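You operate a simulated robot arm through the tools that you are given. There is no shell and no other tool.

Carry out the task below with a simulated robot arm. There is one attempt and no reset: what you move stays moved.

JOB
Tumble the gold knob bright.
Fine: put it in the tumbler bowl, fit the lid, start the tumbler once and watch till it is done.

It is judged by the outcome, as a careful person would: the job done as asked, and still so three seconds after it is handed in. It fails if anything else is knocked over, pushed out of place, dropped, spilled or broken. Lids that push on must go on centred and level and be pressed home; caps that screw on are set level and turned clockwise until they are tight.

ROBOT AND FRAMES
A 5-joint arm with a two-finger parallel gripper, fixed in place. Base frame: the origin is at the foot of the arm, x ahead of it, y to its left, z up; the work surface is at about z = 0. Lengths are in mm, angles in degrees, forces in N, time in s.
With the tool pointing down near the work surface it reaches from about 260 to 680 mm from the base axis. Its first joint turns from -66.0 to 66.0 degrees. The tool tilts only in the upright plane through the base axis and itself; it spins freely about its own axis. Payload 2.9 kg.
The tool frame sits at the grasp point between the pads (the TCP): z along the fingers, y along the line on which they close. The tips reach 30 mm beyond it. The gripper opens to 110 mm. The fingers are 20 mm wide and 10 mm thick; the gripper's body (48 by 112 mm) begins 55 mm behind the TCP.
Orientation is told as [roll, pitch, yaw] about the base's x, y, z axes, in that order, counted from this pose: with the fingers straight down and closing along the base's y, the tool's x points along the base's -x, its y along +y and its z along -z.

CONTROLS
- The arm moves only by the tool play_rows. Its argument "motion" is a list of rows, each an object of numbers (a shift or turn left out is 0, a gripper value left out holds the last): "tx", "ty", "tz": the shift along the tool's x, y, z in mm; "ax", "ay", "az": the turn, a rotation vector about the tool's x, y, z in degrees; "gripper": the finger opening in mm, from 0 to 110. In form: [{"tx": .., "ty": .., "tz": .., "ax": .., "ay": .., "az": .., "gripper": ..}, ...]. A call has 1 to 20 rows; each row is the pose to reach, as a shift and turn from the pose commanded when the call began, along the tool's axes at that moment. A row lasts 0.2 s, in which the tool goes at most 50 mm and 8.6 degrees; a call with a longer step from one row to the next is refused whole, and so is a gripper value outside its range. A pose out of reach is approached as far as the arm can. The call stops where the force on the tool passes 90 N (or 10 N more than at its start, if that is more) or the arm is blocked; 0.2 s more then pass. The fingers move at their own pace (about 108 mm/s each) and stop on an object; they squeeze with about 41 N. The grip force told is the motor's: it shows also when the fingers shut on nothing. Time passes only in rows, and 0.2 s behind the last, so rows that repeat a pose let the fingers close. It gives the time, the measured TCP pose, the force on the tool (base axes), the opening and the grip force at its end, in the units of the frame above (readings bear some noise), with the torque about the TCP (base axes, N m) and any sound that the robot's microphone picked up, and new pictures: "pictures" is both (left out), scene, wrist or none.
- Cameras (640 x 400 px; columns grow to the right, rows downward): "scene" is fixed at [26, -453.4, 607.4]; the picture's right is [0.80, -0.60, 0.00], its down [-0.32, -0.42, -0.85] and it looks along [0.51, 0.68, -0.53] (base axes); focal length 294 px, centre (320, 200). "wrist" rides on the gripper at [72, 17, -103] in the tool frame; the picture's right is [-0.23, 0.97, 0.00], its down [-0.76, -0.18, -0.62] and it looks along [-0.61, -0.14, 0.78] (tool axes); focal length 222 px, centre (320, 200). There is no depth. A picture from a camera that has moved, and an enlarged one, comes with that camera's place and axes in the base frame and with its lens. The place of the scene camera against the robot may be out by one fixed shift of up to 12 mm in any direction.
- close_up(camera, box): a new picture of the part [left, top, right, bottom] of that camera's present view, enlarged. No time passes.
- sign_off(): hands the job in; it is judged then, once.

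Places have to be worked out from the pictures, the camera data and where the tool is seen. Open the gripper and draw the arm clear of the work before you hand the job in, unless the task says otherwise.

The tools are called after "Emit:" as a command line: name --argument value ..., lists and objects as JSON in quotes. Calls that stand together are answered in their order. play_rows: Moves the arm, as the interface text tells. Its arguments: {"type":"object","properties":{"motion":{"type":"array","items":{"type":"object","properties":{"tx":{"type":"number"},"ty":{"type":"number"},"tz":{"type":"number"},"ax":{"type":"number"},"ay":{"type":"number"},"az":{"type":"number"},"gripper":{"type":"number"}}}},"pictures":{"type":"string","enum":["both","scene","wrist","none"]}},"required":["motion"]} The other tools are called the same way: close_up (camera, box) takes an enlarged picture of a part of a camera's view; sign_off () hands the job in.

At the start:

```text
t: 0.0
eef_pos: [407.5, -147.4, 376.0]
tool_rot: [0.0, 0.0, 0.0]
wrist_force: [0.3, 0.4, -0.6]
moment: [-0.01, -0.01, -0.06]
grip_width: 110.0
finger_force: 0.0
```

scene: 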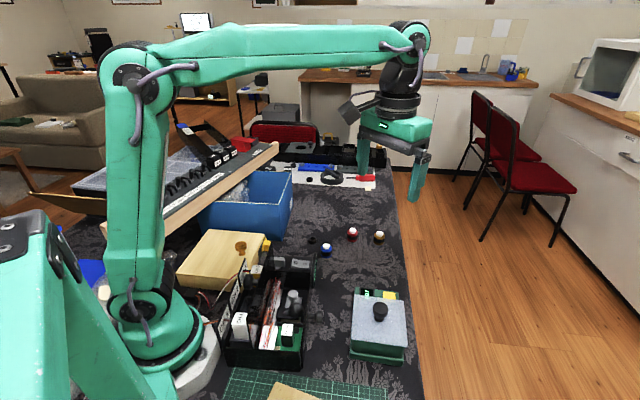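
wrist: 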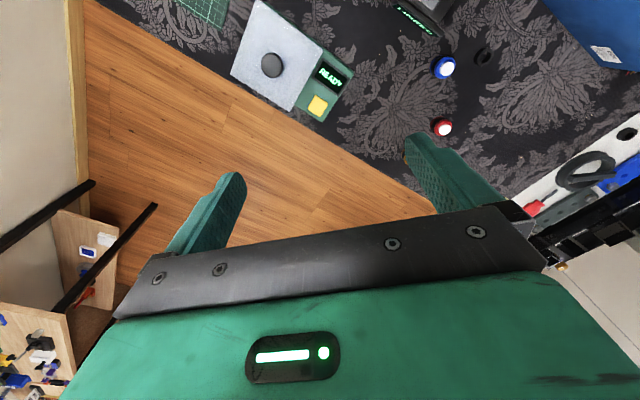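

The pictures show a tumbler (green box with a grey lid, READY display, yellow button) and several small knobs near it. I'll enlarge both views before moving anything.

Emit:
close_up --camera "scene" --box '[300, 210, 420, 285]'

Emit:
close_up --camera "scene" --box '[320, 270, 440, 370]'

Emit:
close_up --camera "scene" --box '[180, 220, 330, 400]'

Emit:
close_up --camera "wrist" --box '[200, 0, 520, 200]'

```text
5.33 times, centred on (360, 248) of scene
camera zoom: at [26.0, -453.4, 607.4], right [0.8, -0.6, 0.0], down [-0.32, -0.42, -0.85], along [0.51, 0.68, -0.53], focal length 1566 px, centre (107, -53)
```

zoom: 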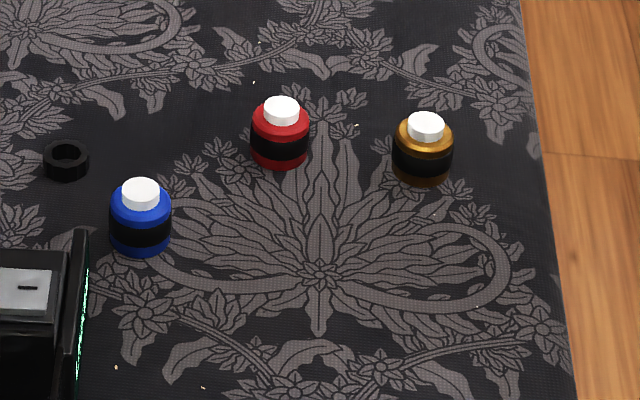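

```text
4.00 times, centred on (380, 320) of scene
camera zoom: at [26.0, -453.4, 607.4], right [0.8, -0.6, 0.0], down [-0.32, -0.42, -0.85], along [0.51, 0.68, -0.53], focal length 1174 px, centre (80, -280)
```

zoom: 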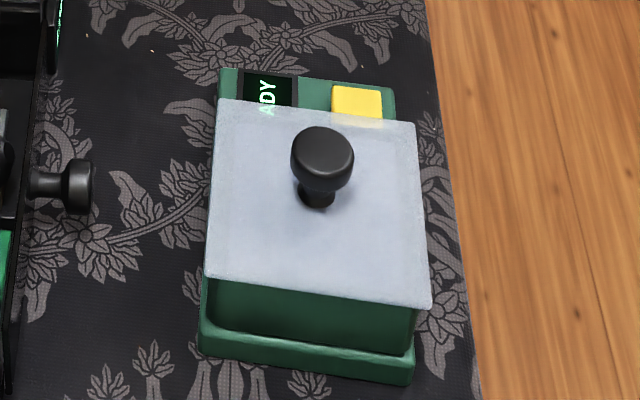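

```text
2.22 times, centred on (255, 310) of scene
camera zoom: at [26.0, -453.4, 607.4], right [0.8, -0.6, 0.0], down [-0.32, -0.42, -0.85], along [0.51, 0.68, -0.53], focal length 652 px, centre (464, -44)
```

zoom: 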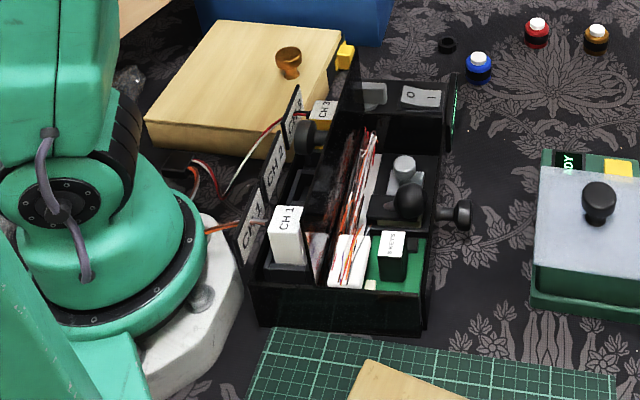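

```text
2.00 times, centred on (360, 100) of wrist
camera zoom: at [336.0, -131.6, 478.6], right [0.23, 0.97, 0.0], down [0.76, -0.18, 0.62], along [0.61, -0.14, -0.78], focal length 444 px, centre (240, 400)
```

zoom: 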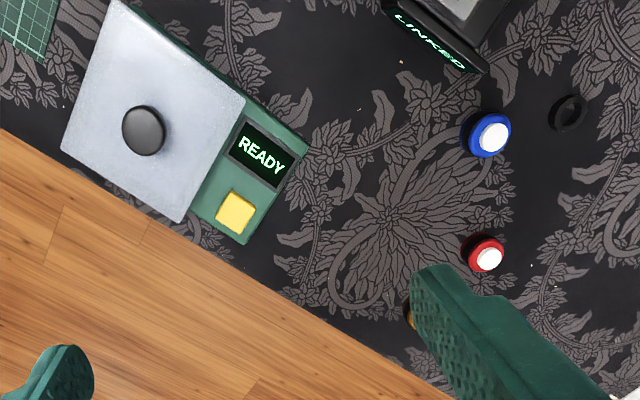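

I'll look closer at the gold-coloured objects: the mushroom-shaped knob on the wooden block and the gold and black item on the table.

Emit:
close_up --camera "scene" --box '[170, 220, 280, 300]'

Emit:
close_up --camera "scene" --box '[310, 225, 395, 265]'

Emit:
close_up --camera "scene" --box '[260, 130, 400, 215]'

Emit:
close_up --camera "scene" --box '[220, 250, 330, 370]'

```text
5.00 times, centred on (225, 260) of scene
camera zoom: at [26.0, -453.4, 607.4], right [0.8, -0.6, 0.0], down [-0.32, -0.42, -0.85], along [0.51, 0.68, -0.53], focal length 1468 px, centre (795, -100)
```

zoom: 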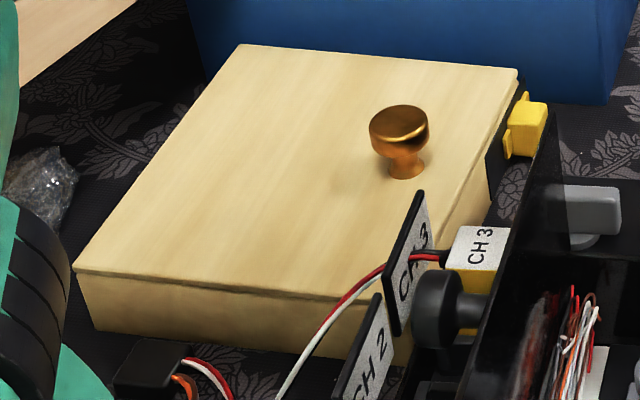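

```text
7.53 times, centred on (352, 245) of scene
camera zoom: at [26.0, -453.4, 607.4], right [0.8, -0.6, 0.0], down [-0.32, -0.42, -0.85], along [0.51, 0.68, -0.53], focal length 2210 px, centre (75, -139)
```

zoom: 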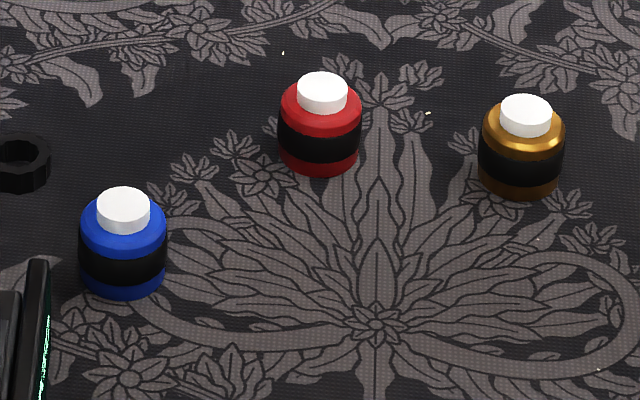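

```text
4.57 times, centred on (330, 172) of scene
camera zoom: at [26.0, -453.4, 607.4], right [0.8, -0.6, 0.0], down [-0.32, -0.42, -0.85], along [0.51, 0.68, -0.53], focal length 1342 px, centre (274, 326)
```

zoom: 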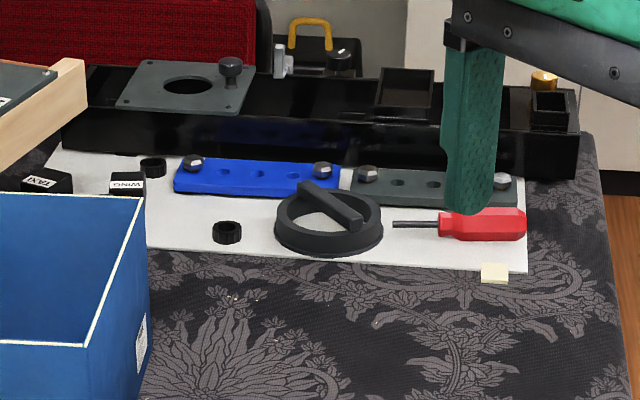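

```text
3.33 times, centred on (275, 310) of scene
camera zoom: at [26.0, -453.4, 607.4], right [0.8, -0.6, 0.0], down [-0.32, -0.42, -0.85], along [0.51, 0.68, -0.53], focal length 978 px, centre (470, -167)
```

zoom: 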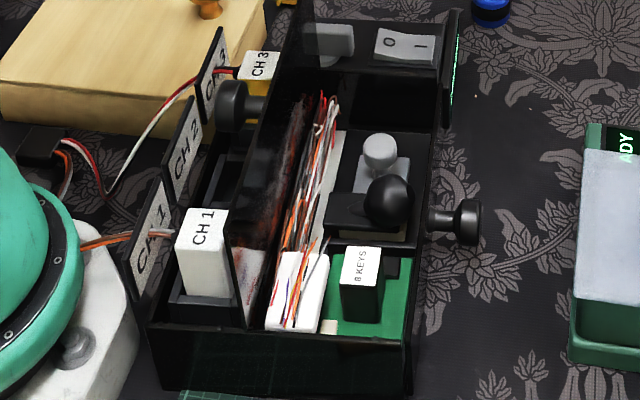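

The gold candidates are the mushroom-shaped knob standing on the wooden box, the gold and black jar, and something gold behind the far black tray. I'll carry the gripper left, staying high, so the wrist camera can see these better.

Emit:
play_rows --motion '[{"ty": 40}, {"ty": 80}, {"ty": 120}, {"ty": 160}, {"ty": 200}, {"ty": 200}]' --pictures "both"

```text
t: 1.4
eef_pos: [410.6, 51.2, 374.4]
tool_rot: [0.0, -0.1, -0.1]
wrist_force: [0.3, -0.3, 0.8]
moment: [0.01, -0.03, 0.0]
grip_width: 109.9
finger_force: 0.0
camera wrist: at [337.7, 67.9, 477.3], right [0.23, 0.97, 0.0], down [0.76, -0.18, 0.62], along [0.61, -0.14, -0.78], focal length 222 px, centre (320, 200)
```

scene: 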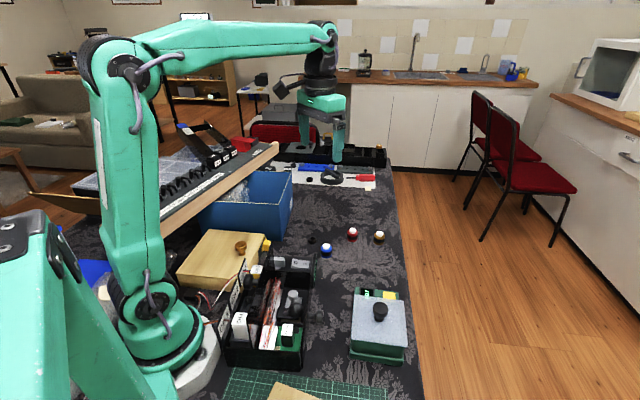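
wrist: 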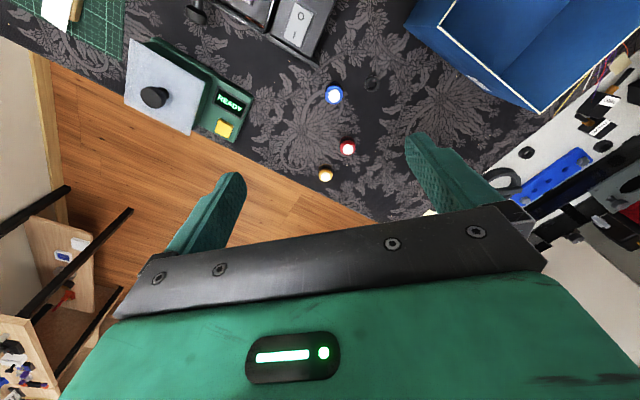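

Matching the two wrist views puts the tumbler's lid knob at about (368, -211, 97) and the gold jar at about (614, 18). Next I'll lower the camera over the three coloured pieces to see what they are.

Emit:
play_rows --motion '[{"tx": -35, "ty": -5, "tz": 25}, {"tx": -70, "ty": -10, "tz": 50}, {"tx": -105, "ty": -15, "tz": 80}, {"tx": -130, "ty": -20, "tz": 110}, {"tx": -150, "ty": -21, "tz": 124}, {"tx": -150, "ty": -21, "tz": 124}]' --pictures "both"

```text
t: 2.8
eef_pos: [560.7, 30.7, 252.1]
tool_rot: [0.0, 0.0, 0.0]
wrist_force: [1.0, 0.8, -0.9]
moment: [0.03, 0.01, -0.02]
grip_width: 110.1
finger_force: 0.0
camera wrist: at [488.3, 46.9, 354.6], right [0.23, 0.97, 0.0], down [0.76, -0.18, 0.62], along [0.61, -0.14, -0.78], focal length 222 px, centre (320, 200)
```

scene: 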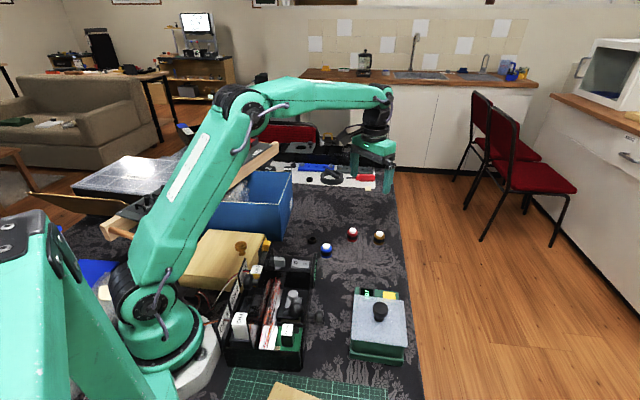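
wrist: 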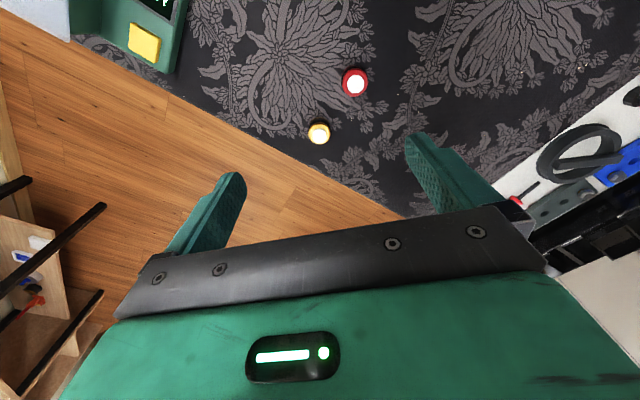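

Emit:
close_up --camera "wrist" --box '[280, 50, 400, 160]'

Emit:
close_up --camera "scene" --box '[225, 230, 260, 265]'

Emit:
close_up --camera "scene" --box '[340, 220, 395, 250]'

```text
3.64 times, centred on (340, 105) of wrist
camera zoom: at [488.3, 46.9, 354.6], right [0.23, 0.97, 0.0], down [0.76, -0.18, 0.62], along [0.61, -0.14, -0.78], focal length 808 px, centre (247, 546)
```

zoom: 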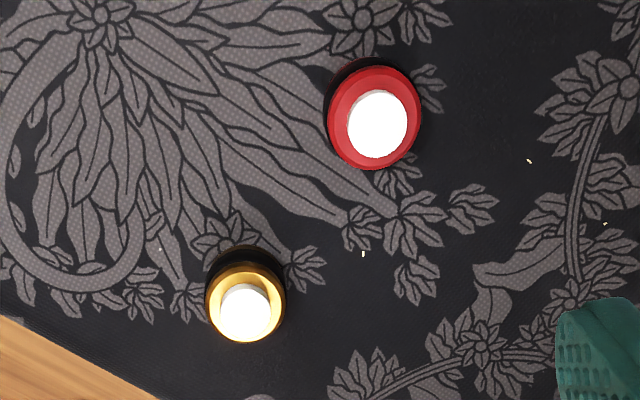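

```text
11.43 times, centred on (242, 248) of scene
camera zoom: at [26.0, -453.4, 607.4], right [0.8, -0.6, 0.0], down [-0.32, -0.42, -0.85], along [0.51, 0.68, -0.53], focal length 3355 px, centre (1206, -343)
```

zoom: 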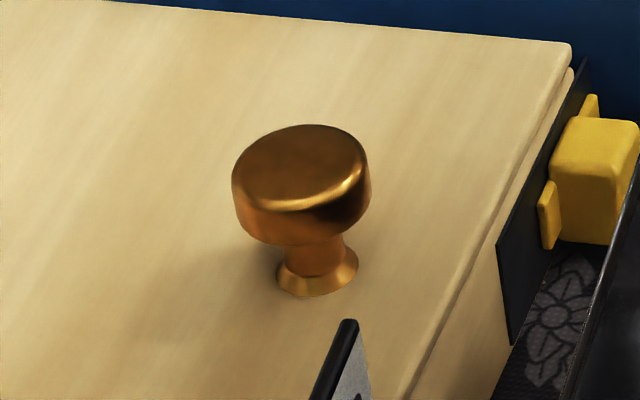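

```text
11.64 times, centred on (368, 235) of scene
camera zoom: at [26.0, -453.4, 607.4], right [0.8, -0.6, 0.0], down [-0.32, -0.42, -0.85], along [0.51, 0.68, -0.53], focal length 3416 px, centre (-233, -207)
```

zoom: 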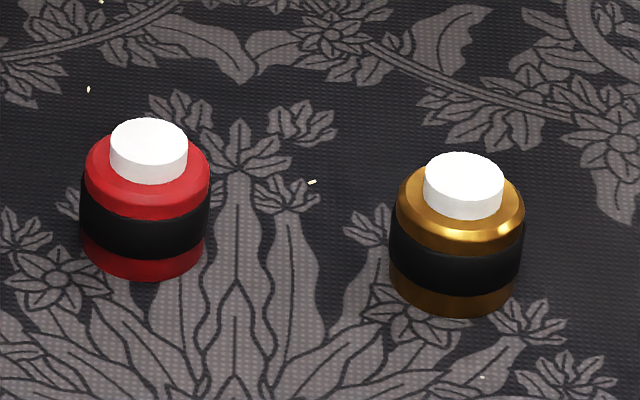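

The coloured pieces share one shape: a metal body, a black grip band and a white top. There is one each in blue, red and gold. Next I'll spin the tool around so the wrist camera can see the wooden box and whether its gold mushroom knob is part of it.

Emit:
play_rows --motion '[{"tx": 10, "ty": 4, "tz": -20, "az": 8.5}, {"tx": 20, "ty": 8, "tz": -40, "az": 17}, {"tx": 35, "ty": 12, "tz": -60, "az": 25.5}, {"tx": 50, "ty": 16, "tz": -80, "az": 34}, {"tx": 65, "ty": 20, "tz": -100, "az": 42.5}, {"tx": 80, "ty": 25, "tz": -100, "az": 51}, {"tx": 95, "ty": 30, "tz": -100, "az": 59.5}, {"tx": 110, "ty": 35, "tz": -100, "az": 68}, {"tx": 125, "ty": 40, "tz": -100, "az": 76.5}, {"tx": 140, "ty": 45, "tz": -100, "az": 85}, {"tx": 150, "ty": 50, "tz": -100, "az": 93.5}, {"tx": 160, "ty": 55, "tz": -100, "az": 102}, {"tx": 170, "ty": 60, "tz": -100, "az": 110.5}, {"tx": 180, "ty": 65, "tz": -100, "az": 119}, {"tx": 190, "ty": 70, "tz": -100, "az": 127.5}, {"tx": 200, "ty": 72, "tz": -100, "az": 136}, {"tx": 210, "ty": 74, "tz": -100, "az": 144.5}, {"tx": 220, "ty": 76, "tz": -100, "az": 153}, {"tx": 225, "ty": 78, "tz": -100, "az": 161.5}, {"tx": 230, "ty": 80, "tz": -100, "az": 170}]' --pictures "both"

```text
t: 7.0
eef_pos: [342.5, 19.8, 352.0]
tool_rot: [0.0, 0.0, -169.2]
wrist_force: [0.0, 1.1, -0.4]
moment: [0.02, 0.0, 0.02]
grip_width: 110.0
finger_force: 0.1
out of reach, approached as far as the arm can: row 19, 20
camera wrist: at [416.7, 15.8, 454.2], right [-0.04, -1.0, 0.0], down [-0.78, 0.03, 0.62], along [-0.62, 0.03, -0.78], focal length 222 px, centre (320, 200)
```

scene: 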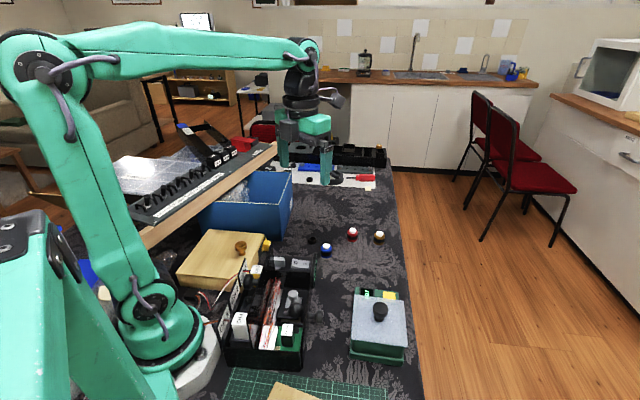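
wrist: 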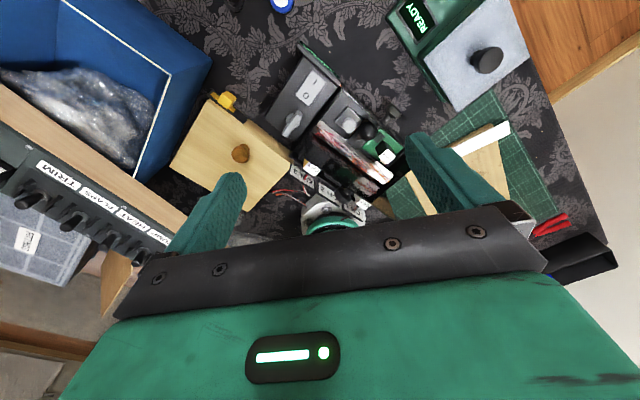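

The gripper stopped at y≈20 instead of the 110 I asked for, so I'll watch the commanded and measured poses. The box and its knob are in view now, so I'll enlarge them.

Emit:
close_up --camera "wrist" --box '[160, 80, 300, 200]'

Emit:
close_up --camera "wrist" --box '[260, 30, 420, 220]'

Emit:
close_up --camera "wrist" --box '[380, 0, 560, 120]'

```text
3.33 times, centred on (230, 140) of wrist
camera zoom: at [416.7, 15.8, 454.2], right [-0.04, -1.0, 0.0], down [-0.78, 0.03, 0.62], along [-0.62, 0.03, -0.78], focal length 740 px, centre (620, 400)
```

zoom: 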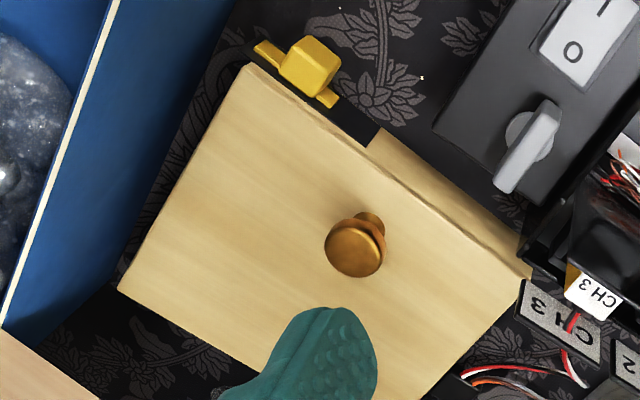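

```text
2.11 times, centred on (340, 125) of wrist
camera zoom: at [416.7, 15.8, 454.2], right [-0.04, -1.0, 0.0], down [-0.78, 0.03, 0.62], along [-0.62, 0.03, -0.78], focal length 468 px, centre (278, 358)
```

zoom: 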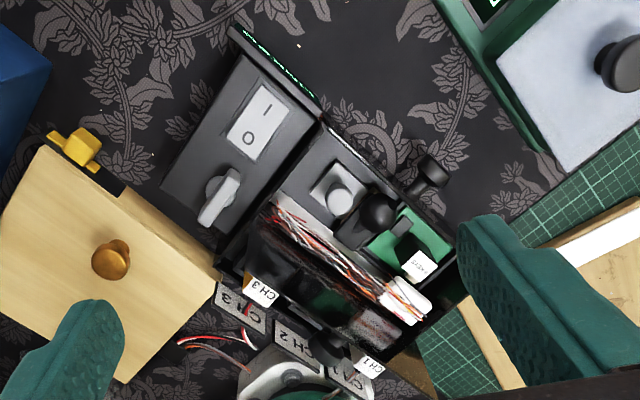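

```text
3.33 times, centred on (470, 60) of wrist
camera zoom: at [416.7, 15.8, 454.2], right [-0.04, -1.0, 0.0], down [-0.78, 0.03, 0.62], along [-0.62, 0.03, -0.78], focal length 740 px, centre (-180, 667)
```

zoom: 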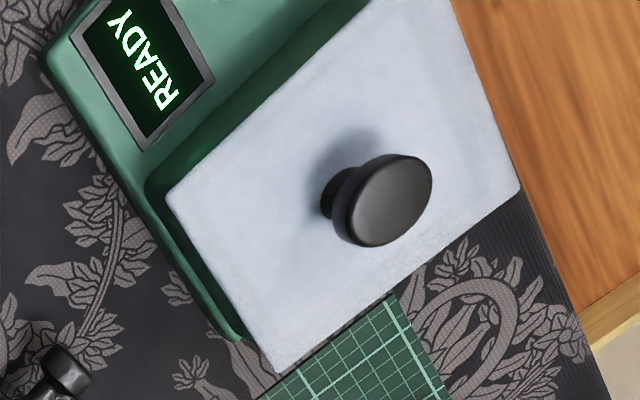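

The mushroom knob sits centred near the front edge of the wooden box's lid, so it is that lid's handle. The loose gold piece at (614, 18) is the gold knob, beside its blue and red siblings. I'll finish the spin with a small move to check how the commanded pose relates to the measured one.

Emit:
play_rows --motion '[{"az": 0}, {"az": 0}]' --pictures "none"

```text
t: 7.6
eef_pos: [341.8, 20.9, 351.3]
tool_rot: [0.1, 0.0, -169.1]
wrist_force: [0.8, 0.7, -0.3]
moment: [0.04, 0.0, -0.04]
grip_width: 110.0
finger_force: 0.0
```

The null call held the pose, and I suspect the spin joint limit (about ±172°) caused the offset. The lid is about 110 mm square, turned 45°, and centred near (366, -211). I'll turn the tool to about yaw -45° and move it high over the tumbler for a straight look.

Emit:
play_rows --motion '[{"tx": -1, "ty": 15, "az": -8.5}, {"tx": -2, "ty": 30, "az": -17}, {"tx": -3, "ty": 47, "az": -25.5}, {"tx": -4, "ty": 64, "az": -34}, {"tx": -5, "ty": 80, "az": -42.5}, {"tx": -6, "ty": 96, "az": -51}, {"tx": -7, "ty": 112, "az": -59.5}, {"tx": -8, "ty": 128, "az": -68}, {"tx": -9, "ty": 144, "az": -76.5}, {"tx": -10, "ty": 160, "az": -85}, {"tx": -12, "ty": 176, "az": -93.5}, {"tx": -13, "ty": 192, "az": -102}, {"tx": -15, "ty": 208, "az": -110.5}, {"tx": -16, "ty": 224, "az": -119}, {"tx": -17, "ty": 237, "az": -124}, {"tx": -17, "ty": 237, "az": -124}]' --pictures "both"

```text
t: 11.0
eef_pos: [365.8, -215.4, 351.4]
tool_rot: [-0.1, -0.1, -46.0]
wrist_force: [-0.2, 0.7, -0.1]
moment: [0.01, 0.02, -0.01]
grip_width: 110.1
finger_force: 0.0
camera wrist: at [328.2, -152.6, 454.5], right [0.86, 0.51, 0.0], down [0.4, -0.67, 0.62], along [0.32, -0.53, -0.78], focal length 222 px, centre (320, 200)
```

scene: 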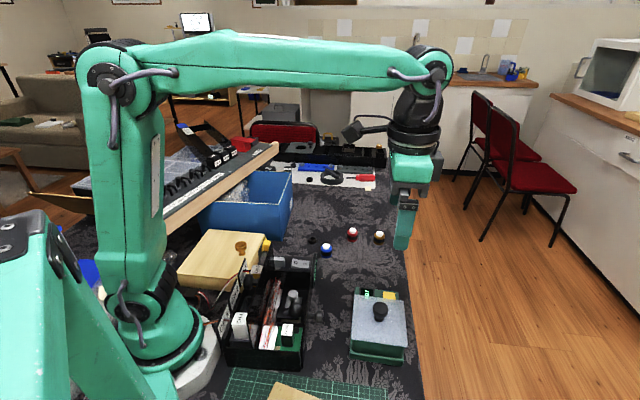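
wrist: 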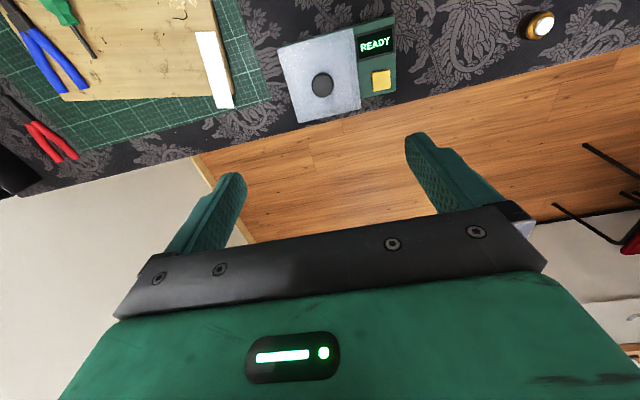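

The pose came out as commanded, at (366, -215, 351) with yaw -46. I'll enlarge the tumbler to measure it.

Emit:
close_up --camera "wrist" --box '[260, 10, 420, 130]'

Emit:
close_up --camera "wrist" --box '[500, 0, 580, 50]'

Emit:
close_up --camera "scene" --box '[335, 275, 425, 375]'

```text
3.33 times, centred on (340, 70) of wrist
camera zoom: at [328.2, -152.6, 454.5], right [0.86, 0.51, 0.0], down [0.4, -0.67, 0.62], along [0.32, -0.53, -0.78], focal length 740 px, centre (253, 633)
```

zoom: 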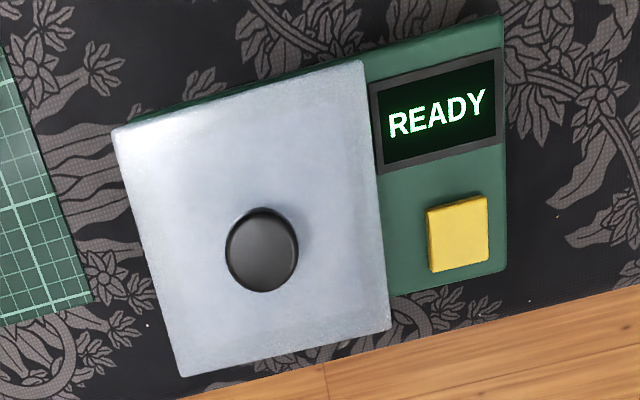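

```text
8.00 times, centred on (540, 25) of wrist
camera zoom: at [328.2, -152.6, 454.5], right [0.86, 0.51, 0.0], down [0.4, -0.67, 0.62], along [0.32, -0.53, -0.78], focal length 1777 px, centre (-1440, 1600)
```

zoom: 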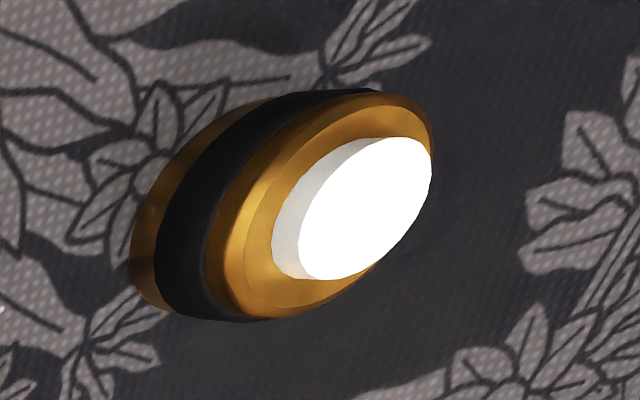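

```text
4.00 times, centred on (380, 325) of scene
camera zoom: at [26.0, -453.4, 607.4], right [0.8, -0.6, 0.0], down [-0.32, -0.42, -0.85], along [0.51, 0.68, -0.53], focal length 1174 px, centre (80, -300)
```

zoom: 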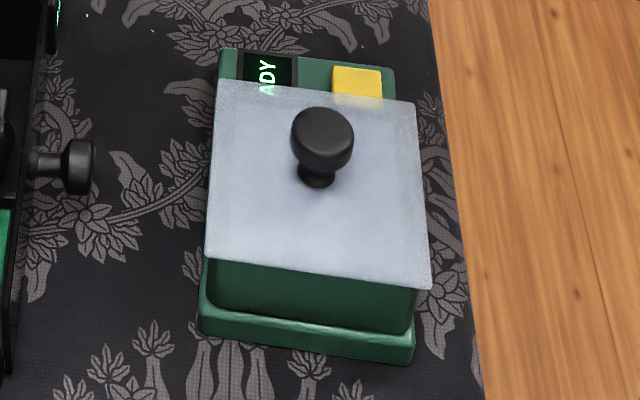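

The wooden box's knob works out exactly centred along its front edge, so it is a lid handle. To be thorough, I'll also check the gold thing at the far tray, then the area around it.

Emit:
close_up --camera "scene" --box '[350, 135, 400, 170]'

Emit:
close_up --camera "scene" --box '[60, 110, 300, 260]'

```text
11.43 times, centred on (375, 152) of scene
camera zoom: at [26.0, -453.4, 607.4], right [0.8, -0.6, 0.0], down [-0.32, -0.42, -0.85], along [0.51, 0.68, -0.53], focal length 3355 px, centre (-309, 743)
```

zoom: 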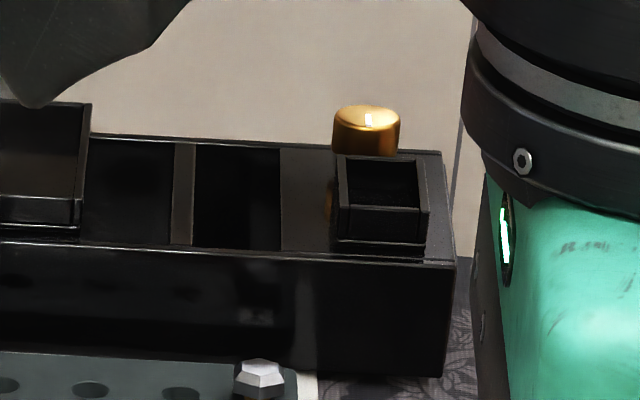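

```text
2.67 times, centred on (180, 185) of scene
camera zoom: at [26.0, -453.4, 607.4], right [0.8, -0.6, 0.0], down [-0.32, -0.42, -0.85], along [0.51, 0.68, -0.53], focal length 783 px, centre (693, 240)
```

zoom: 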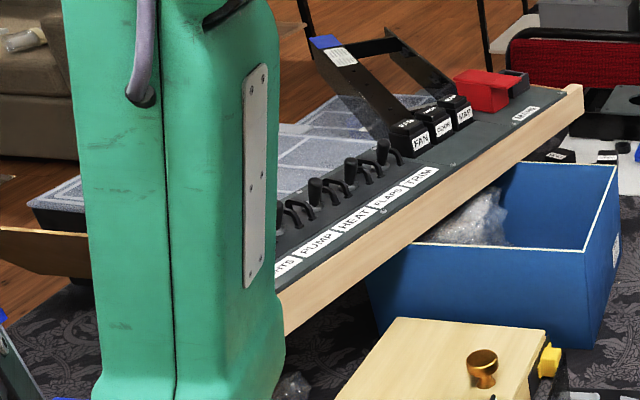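

The far gold knob sits about 1 m away, out of reach. The blue, red and gold pieces are cockpit-style knobs with centre buttons, so the gold one at about (614, 18) is the target. The tumbler's lid plate is near z≈65 and its handle top near z≈97, centred at (368.7, -210.5). I'll descend over it with the fingers partly open and check the alignment.

Emit:
play_rows --motion '[{"tx": 0.5, "ty": 2, "tz": 40, "gripper": 70}, {"tx": 1, "ty": 4, "tz": 80, "gripper": 70}, {"tx": 1.5, "ty": 5.5, "tz": 120, "gripper": 70}, {"tx": 1.5, "ty": 5.5, "tz": 160, "gripper": 70}, {"tx": 1.5, "ty": 5.5, "tz": 190, "gripper": 70}, {"tx": 1.5, "ty": 5.5, "tz": 190, "gripper": 70}]' --pictures "both"

```text
t: 12.4
eef_pos: [368.8, -210.8, 162.6]
tool_rot: [-0.1, 0.0, -46.1]
wrist_force: [-0.5, -0.3, -0.2]
moment: [-0.01, 0.01, 0.02]
grip_width: 69.9
finger_force: 0.1
camera wrist: at [331.7, -146.8, 265.2], right [0.86, 0.51, 0.0], down [0.4, -0.67, 0.62], along [0.32, -0.54, -0.78], focal length 222 px, centre (320, 200)
```

scene: 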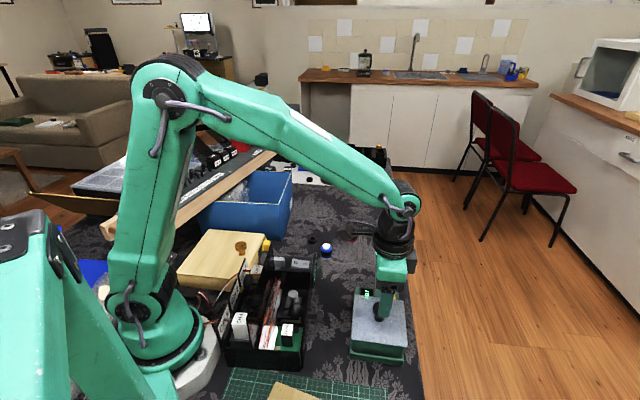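
wrist: 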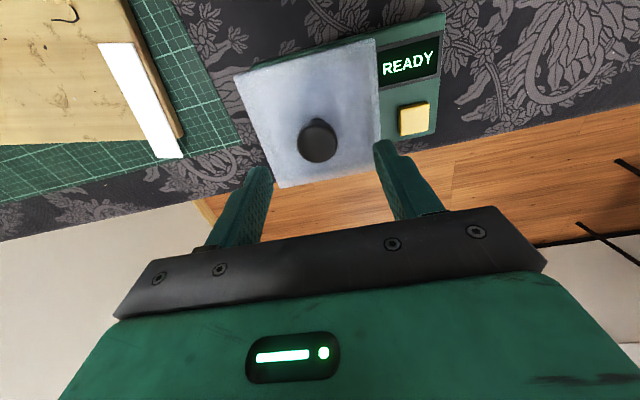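

The handle is centred between the fingers. Before closing in, I'll enlarge this view to pin down the plate and handle heights.

Emit:
close_up --camera "wrist" --box '[225, 20, 455, 200]'

Emit:
close_up --camera "scene" --box '[340, 280, 420, 370]'

```text
2.22 times, centred on (340, 110) of wrist
camera zoom: at [331.7, -146.8, 265.2], right [0.86, 0.51, 0.0], down [0.4, -0.67, 0.62], along [0.32, -0.54, -0.78], focal length 494 px, centre (276, 400)
```

zoom: 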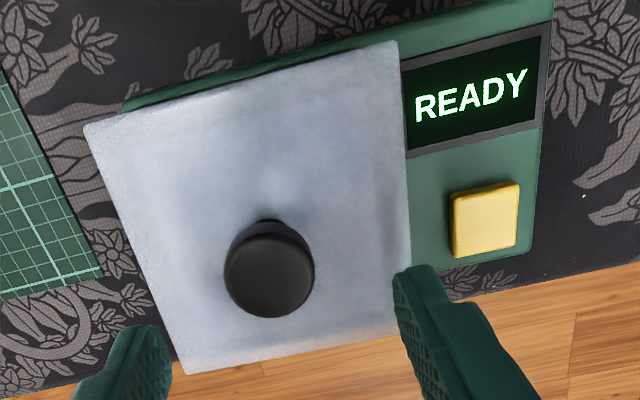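

```text
4.44 times, centred on (380, 325) of scene
camera zoom: at [26.0, -453.4, 607.4], right [0.8, -0.6, 0.0], down [-0.32, -0.42, -0.85], along [0.51, 0.68, -0.53], focal length 1305 px, centre (53, -356)
```

zoom: 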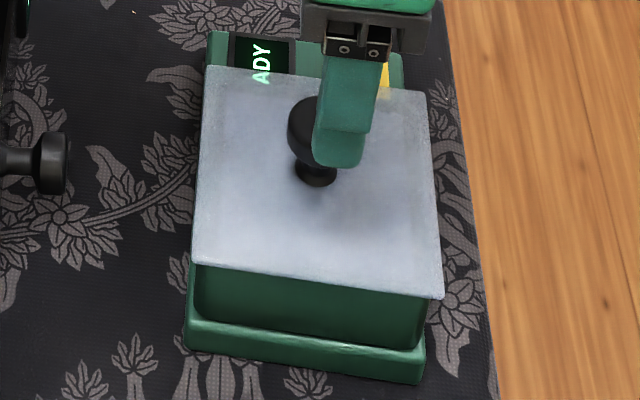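

Combining the views gives a plate at z≈66 and a handle top at z≈96. I'll lower to TCP z≈104, which puts the tips near 74, just above the plate, and check the gap before gripping.

Emit:
play_rows --motion '[{"tz": 20}, {"tz": 40}, {"tz": 52}, {"tz": 58}, {"tz": 58}]' --pictures "both"

Emit:
close_up --camera "scene" --box '[340, 275, 420, 370]'

Emit:
close_up --camera "wrist" --box '[210, 80, 450, 230]'

```text
t: 13.6
eef_pos: [368.6, -211.1, 102.6]
tool_rot: [0.0, 0.1, -46.0]
wrist_force: [-3.7, 3.1, 9.2]
moment: [0.1, 0.11, 0.02]
grip_width: 69.9
finger_force: 0.1
camera wrist: at [330.7, -147.4, 206.3], right [0.86, 0.51, 0.0], down [0.4, -0.67, 0.62], along [0.32, -0.54, -0.78], focal length 222 px, centre (320, 200)
```

scene: 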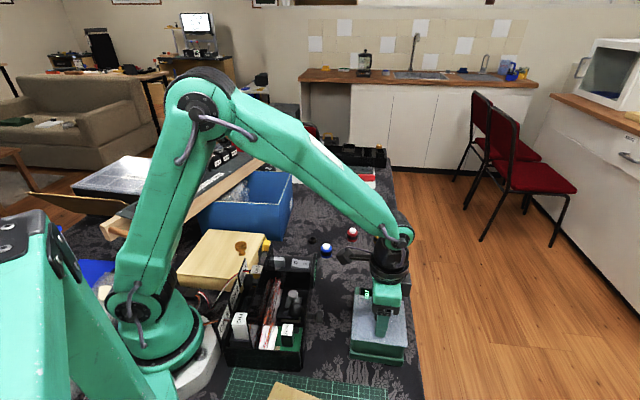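
wrist: 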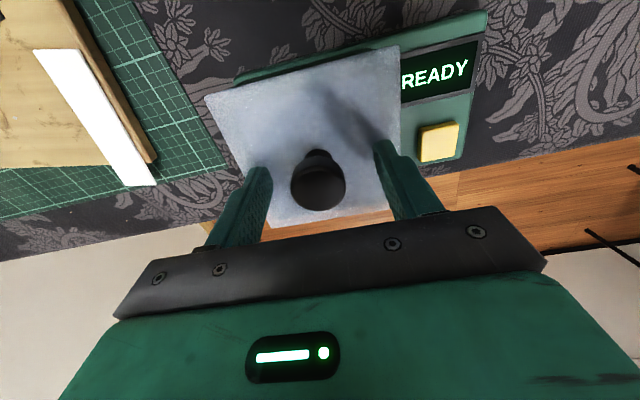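

```text
4.21 times, centred on (380, 322) of scene
camera zoom: at [25.9, -453.3, 607.4], right [0.8, -0.6, 0.0], down [-0.32, -0.42, -0.85], along [0.51, 0.68, -0.53], focal length 1236 px, centre (67, -316)
```

zoom: 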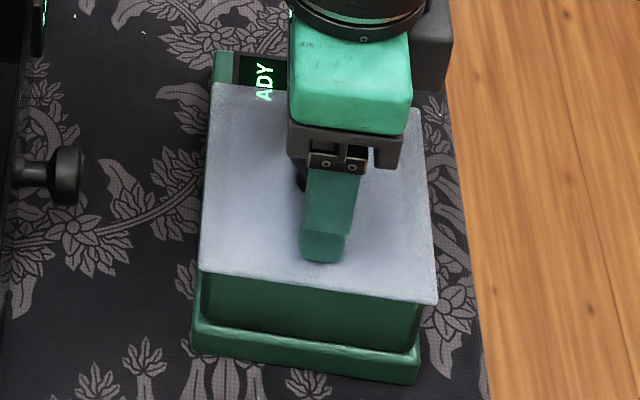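

```text
2.67 times, centred on (330, 155) of wrist
camera zoom: at [330.7, -147.4, 206.3], right [0.86, 0.51, 0.0], down [0.4, -0.67, 0.62], along [0.32, -0.54, -0.78], focal length 592 px, centre (293, 320)
```

zoom: 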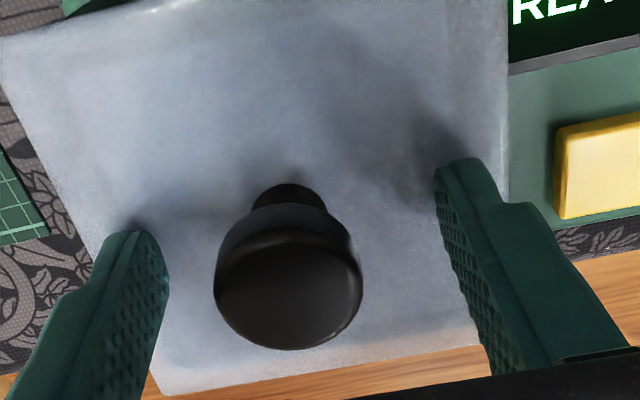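

The force reads about 9 N upward at z=102.6, so the tips may just be touching the plate. I'll raise 4 mm and see if it clears.

Emit:
play_rows --motion '[{"tz": -4}, {"tz": -4}, {"tz": -4}]' --pictures "none"

```text
t: 14.4
eef_pos: [367.9, -210.9, 106.9]
tool_rot: [0.0, 0.0, -46.0]
wrist_force: [0.9, -0.9, 0.0]
moment: [0.02, -0.01, 0.0]
grip_width: 70.0
finger_force: 0.1
```

The force is clear at z≈107, so the plate top is at about z≈72. Now I'll close the fingers on the handle.

Emit:
play_rows --motion '[{"gripper": 50}, {"gripper": 30}, {"gripper": 20}, {"gripper": 20}, {"gripper": 20}]' --pictures "both"

Emit:
close_up --camera "wrist" --box '[210, 80, 450, 230]'

```text
t: 15.6
eef_pos: [369.2, -210.8, 107.0]
tool_rot: [-0.1, 0.0, -46.0]
wrist_force: [0.5, 0.9, -0.5]
moment: [0.0, 0.01, 0.0]
grip_width: 30.9
finger_force: 41.0
heard: snap
camera wrist: at [330.9, -147.4, 209.9], right [0.86, 0.51, 0.0], down [0.4, -0.67, 0.62], along [0.32, -0.54, -0.78], focal length 222 px, centre (320, 200)
```

scene: 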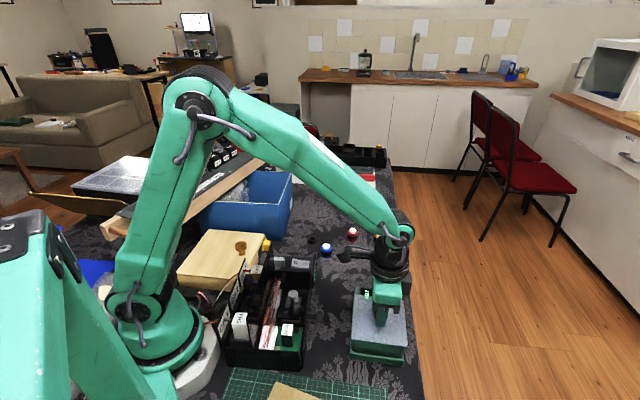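
wrist: 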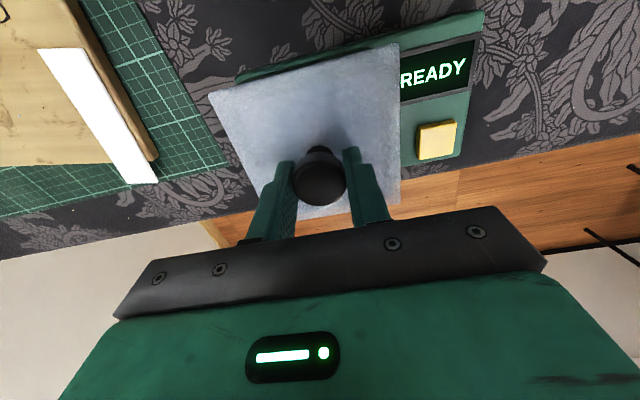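

```text
2.67 times, centred on (330, 155) of wrist
camera zoom: at [330.9, -147.4, 209.9], right [0.86, 0.51, 0.0], down [0.4, -0.67, 0.62], along [0.32, -0.54, -0.78], focal length 592 px, centre (293, 320)
```

zoom: 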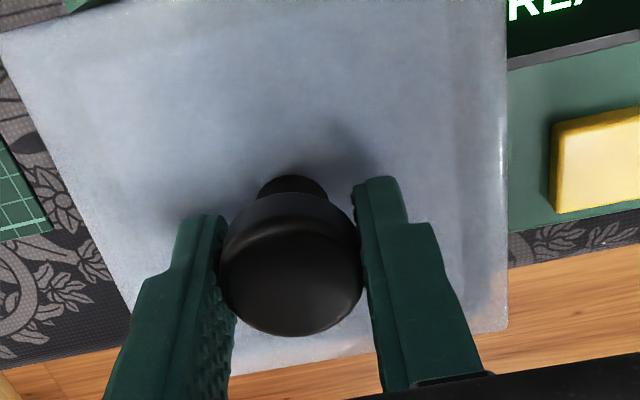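

The grip is firm at 30.9 mm with 41 N, and a "snap" was heard. The seated lid pose to remember is TCP (369, -211, 107) at yaw -46. I'll lift straight up, gently at first.

Emit:
play_rows --motion '[{"tz": -3}, {"tz": -6}, {"tz": -10}, {"tz": -15}, {"tz": -20}, {"tz": -30}, {"tz": -40}, {"tz": -40}]' --pictures "both"

Emit:
close_up --camera "scene" --box '[330, 250, 430, 370]'

```text
t: 17.4
eef_pos: [368.8, -210.1, 147.8]
tool_rot: [0.1, 0.0, -45.9]
wrist_force: [0.3, 1.0, -0.6]
moment: [-0.02, 0.02, 0.01]
grip_width: 30.9
finger_force: 40.8
camera wrist: at [331.0, -147.8, 250.5], right [0.86, 0.51, 0.0], down [0.4, -0.67, 0.62], along [0.32, -0.54, -0.78], focal length 222 px, centre (320, 200)
```

scene: 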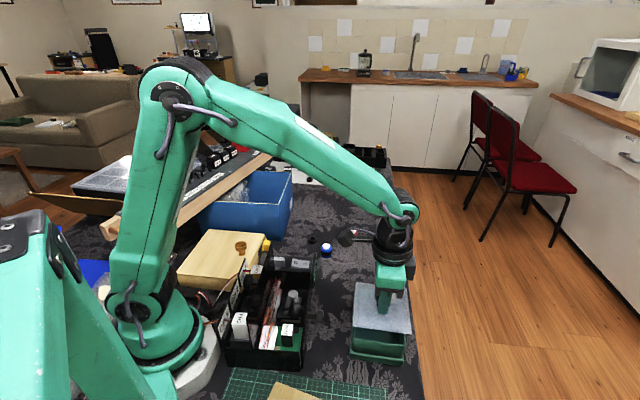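
wrist: 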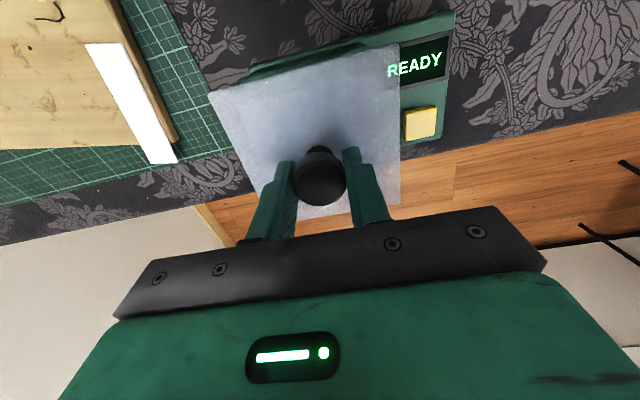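

```text
3.33 times, centred on (380, 310) of scene
camera zoom: at [26.0, -453.4, 607.4], right [0.8, -0.6, 0.0], down [-0.32, -0.42, -0.85], along [0.51, 0.68, -0.53], focal length 978 px, centre (120, -167)
```

zoom: 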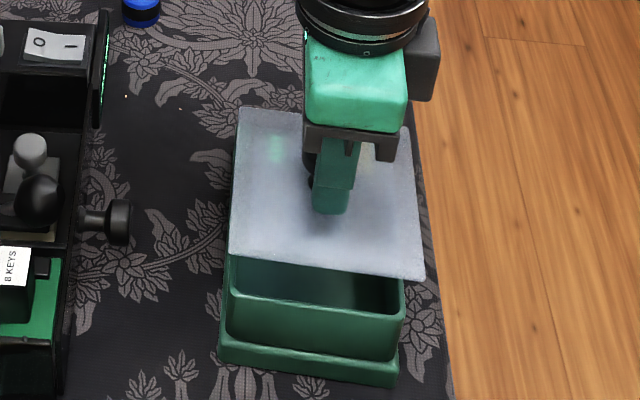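

The lid came off cleanly and the bowl stayed put. I'll raise it further and carry it to the clear table area around (500, -80), then look before lowering.

Emit:
play_rows --motion '[{"tz": -30}, {"tz": -50}, {"tz": -60, "ty": 25}, {"tz": -60, "ty": 55}, {"tz": -60, "ty": 85}, {"tz": -60, "ty": 115, "tx": 2}, {"tz": -60, "ty": 145, "tx": 3}, {"tz": -60, "ty": 170, "tx": 3}, {"tz": -60, "ty": 185, "tx": 3}, {"tz": -60, "ty": 185, "tx": 3}]' --pictures "both"

Emit:
close_up --camera "scene" --box '[320, 190, 440, 370]'

```text
t: 19.6
eef_pos: [500.5, -79.8, 207.3]
tool_rot: [0.0, 0.0, -46.0]
wrist_force: [-0.5, 0.0, 0.1]
moment: [-0.01, 0.03, -0.02]
grip_width: 30.8
finger_force: 40.6
camera wrist: at [462.9, -16.9, 310.5], right [0.86, 0.51, 0.0], down [0.4, -0.67, 0.62], along [0.32, -0.54, -0.78], focal length 222 px, centre (320, 200)
```

scene: 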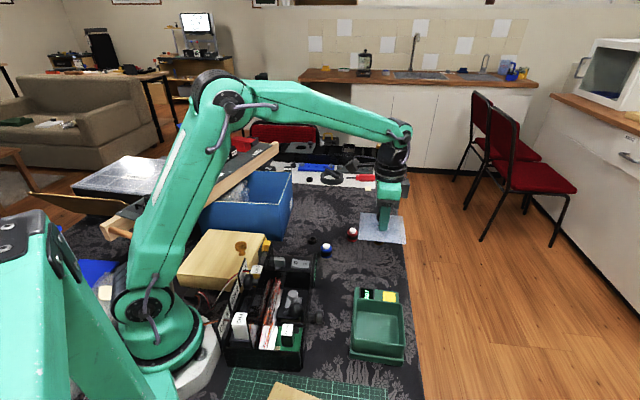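
wrist: 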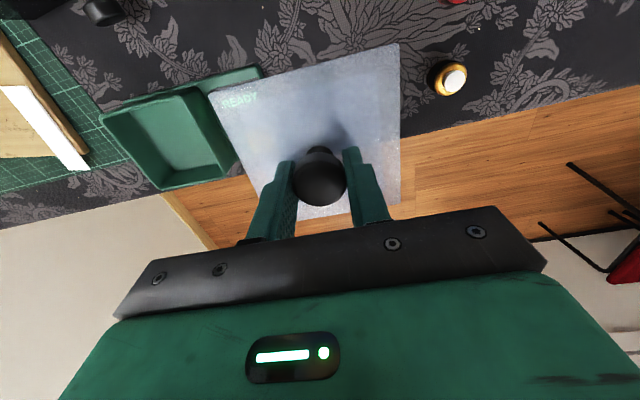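

```text
2.22 times, centred on (380, 280) of scene
camera zoom: at [26.0, -453.4, 607.4], right [0.8, -0.6, 0.0], down [-0.32, -0.42, -0.85], along [0.51, 0.68, -0.53], focal length 652 px, centre (187, 22)
```

zoom: 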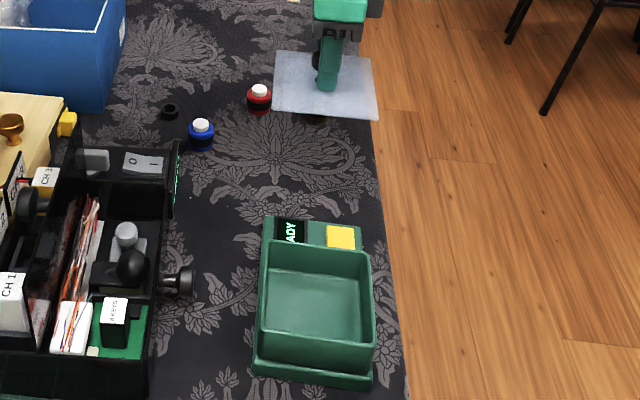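

The open bowl is visible and the table below the lid is clear, with the edge at x−y≈696. I'll shift about 12 mm further inboard and lower to just above the table.

Emit:
play_rows --motion '[{"tx": 6, "tz": 30}, {"tx": 11.5, "ty": -0.7, "tz": 65}, {"tx": 11.5, "ty": -0.7, "tz": 100}, {"tx": 11.5, "ty": -0.7, "tz": 130}, {"tx": 11.5, "ty": -0.7, "tz": 145}, {"tx": 11.5, "ty": -0.7, "tz": 155}, {"tx": 11.5, "ty": -0.7, "tz": 155}]' --pictures "both"

Emit:
close_up --camera "scene" --box '[340, 230, 440, 300]'

```text
t: 21.2
eef_pos: [491.6, -71.5, 52.4]
tool_rot: [0.0, 0.0, -46.0]
wrist_force: [-1.1, -0.2, -0.8]
moment: [0.0, 0.03, -0.03]
grip_width: 30.7
finger_force: 40.9
camera wrist: at [454.8, -9.0, 154.6], right [0.86, 0.51, 0.0], down [0.4, -0.67, 0.62], along [0.32, -0.54, -0.78], focal length 222 px, centre (320, 200)
```

scene: 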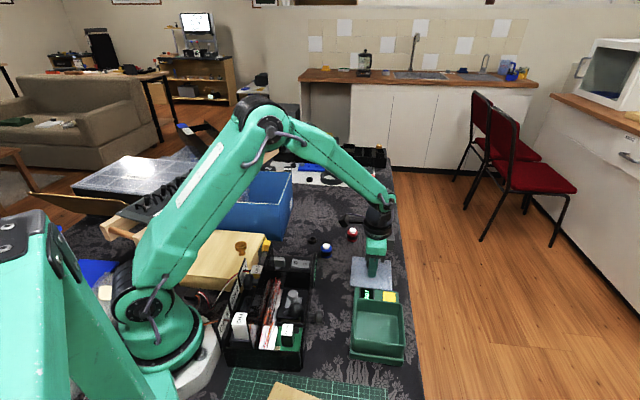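
wrist: 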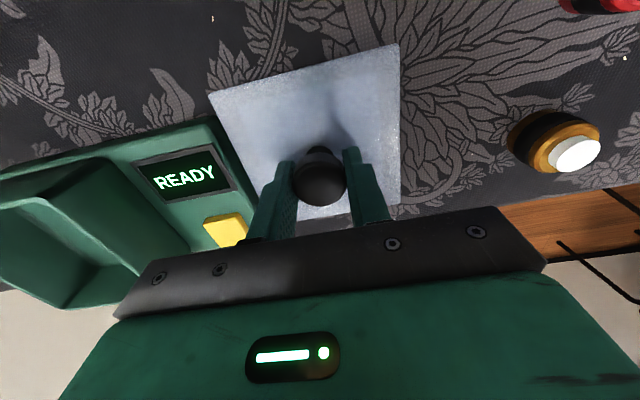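

```text
5.71 times, centred on (390, 265) of scene
camera zoom: at [26.0, -453.4, 607.4], right [0.8, -0.6, 0.0], down [-0.32, -0.42, -0.85], along [0.51, 0.68, -0.53], focal length 1677 px, centre (-80, -171)
```

zoom: 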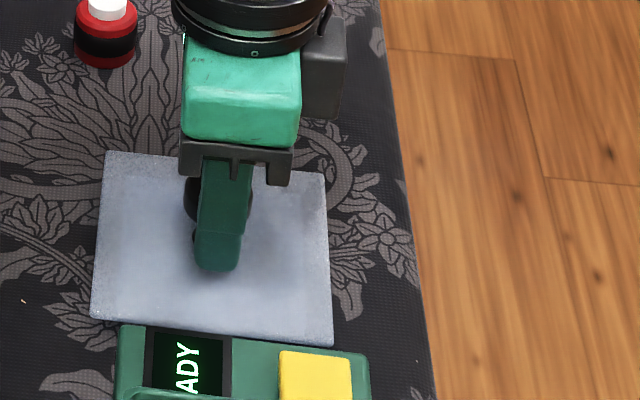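

The lid is level and clear, but its near edge would sit only about 9 mm from the tumbler's panel. I'll slide it 20 mm further away, then lower slowly to find the table.

Emit:
play_rows --motion '[{"ty": 10}, {"ty": 20}, {"ty": 20, "tz": 3}, {"ty": 20, "tz": 6}, {"ty": 20, "tz": 8}, {"ty": 20, "tz": 8}]' --pictures "none"

```text
t: 22.6
eef_pos: [508.7, -57.9, 47.6]
tool_rot: [0.2, -0.2, -46.0]
wrist_force: [-12.7, 8.1, 41.3]
moment: [0.15, 0.55, 0.01]
grip_width: 30.5
finger_force: 41.2
```

Contact came at z≈47.6 with 41 N, so the lid's underside (with its plug) is about 47 mm below the TCP. I'll relax the push by 3 mm, then open.

Emit:
play_rows --motion '[{"tz": -2}, {"tz": -3}, {"tz": -3}]' --pictures "none"

```text
t: 23.4
eef_pos: [507.8, -57.6, 48.1]
tool_rot: [0.2, -0.2, -46.0]
wrist_force: [8.3, 0.4, 14.7]
moment: [-0.41, -0.55, 0.21]
grip_width: 30.7
finger_force: 40.6
```

There is still about 15 N on the tool, so I'll relax another 1 mm, then open the fingers and look.

Emit:
play_rows --motion '[{"tz": -0.5}, {"tz": -1}, {"tz": -1}]' --pictures "none"

```text
t: 24.2
eef_pos: [505.5, -58.1, 47.6]
tool_rot: [-0.1, 0.1, -46.2]
wrist_force: [2.5, -2.3, 6.1]
moment: [-0.14, -0.46, -0.05]
grip_width: 31.0
finger_force: 40.9
```

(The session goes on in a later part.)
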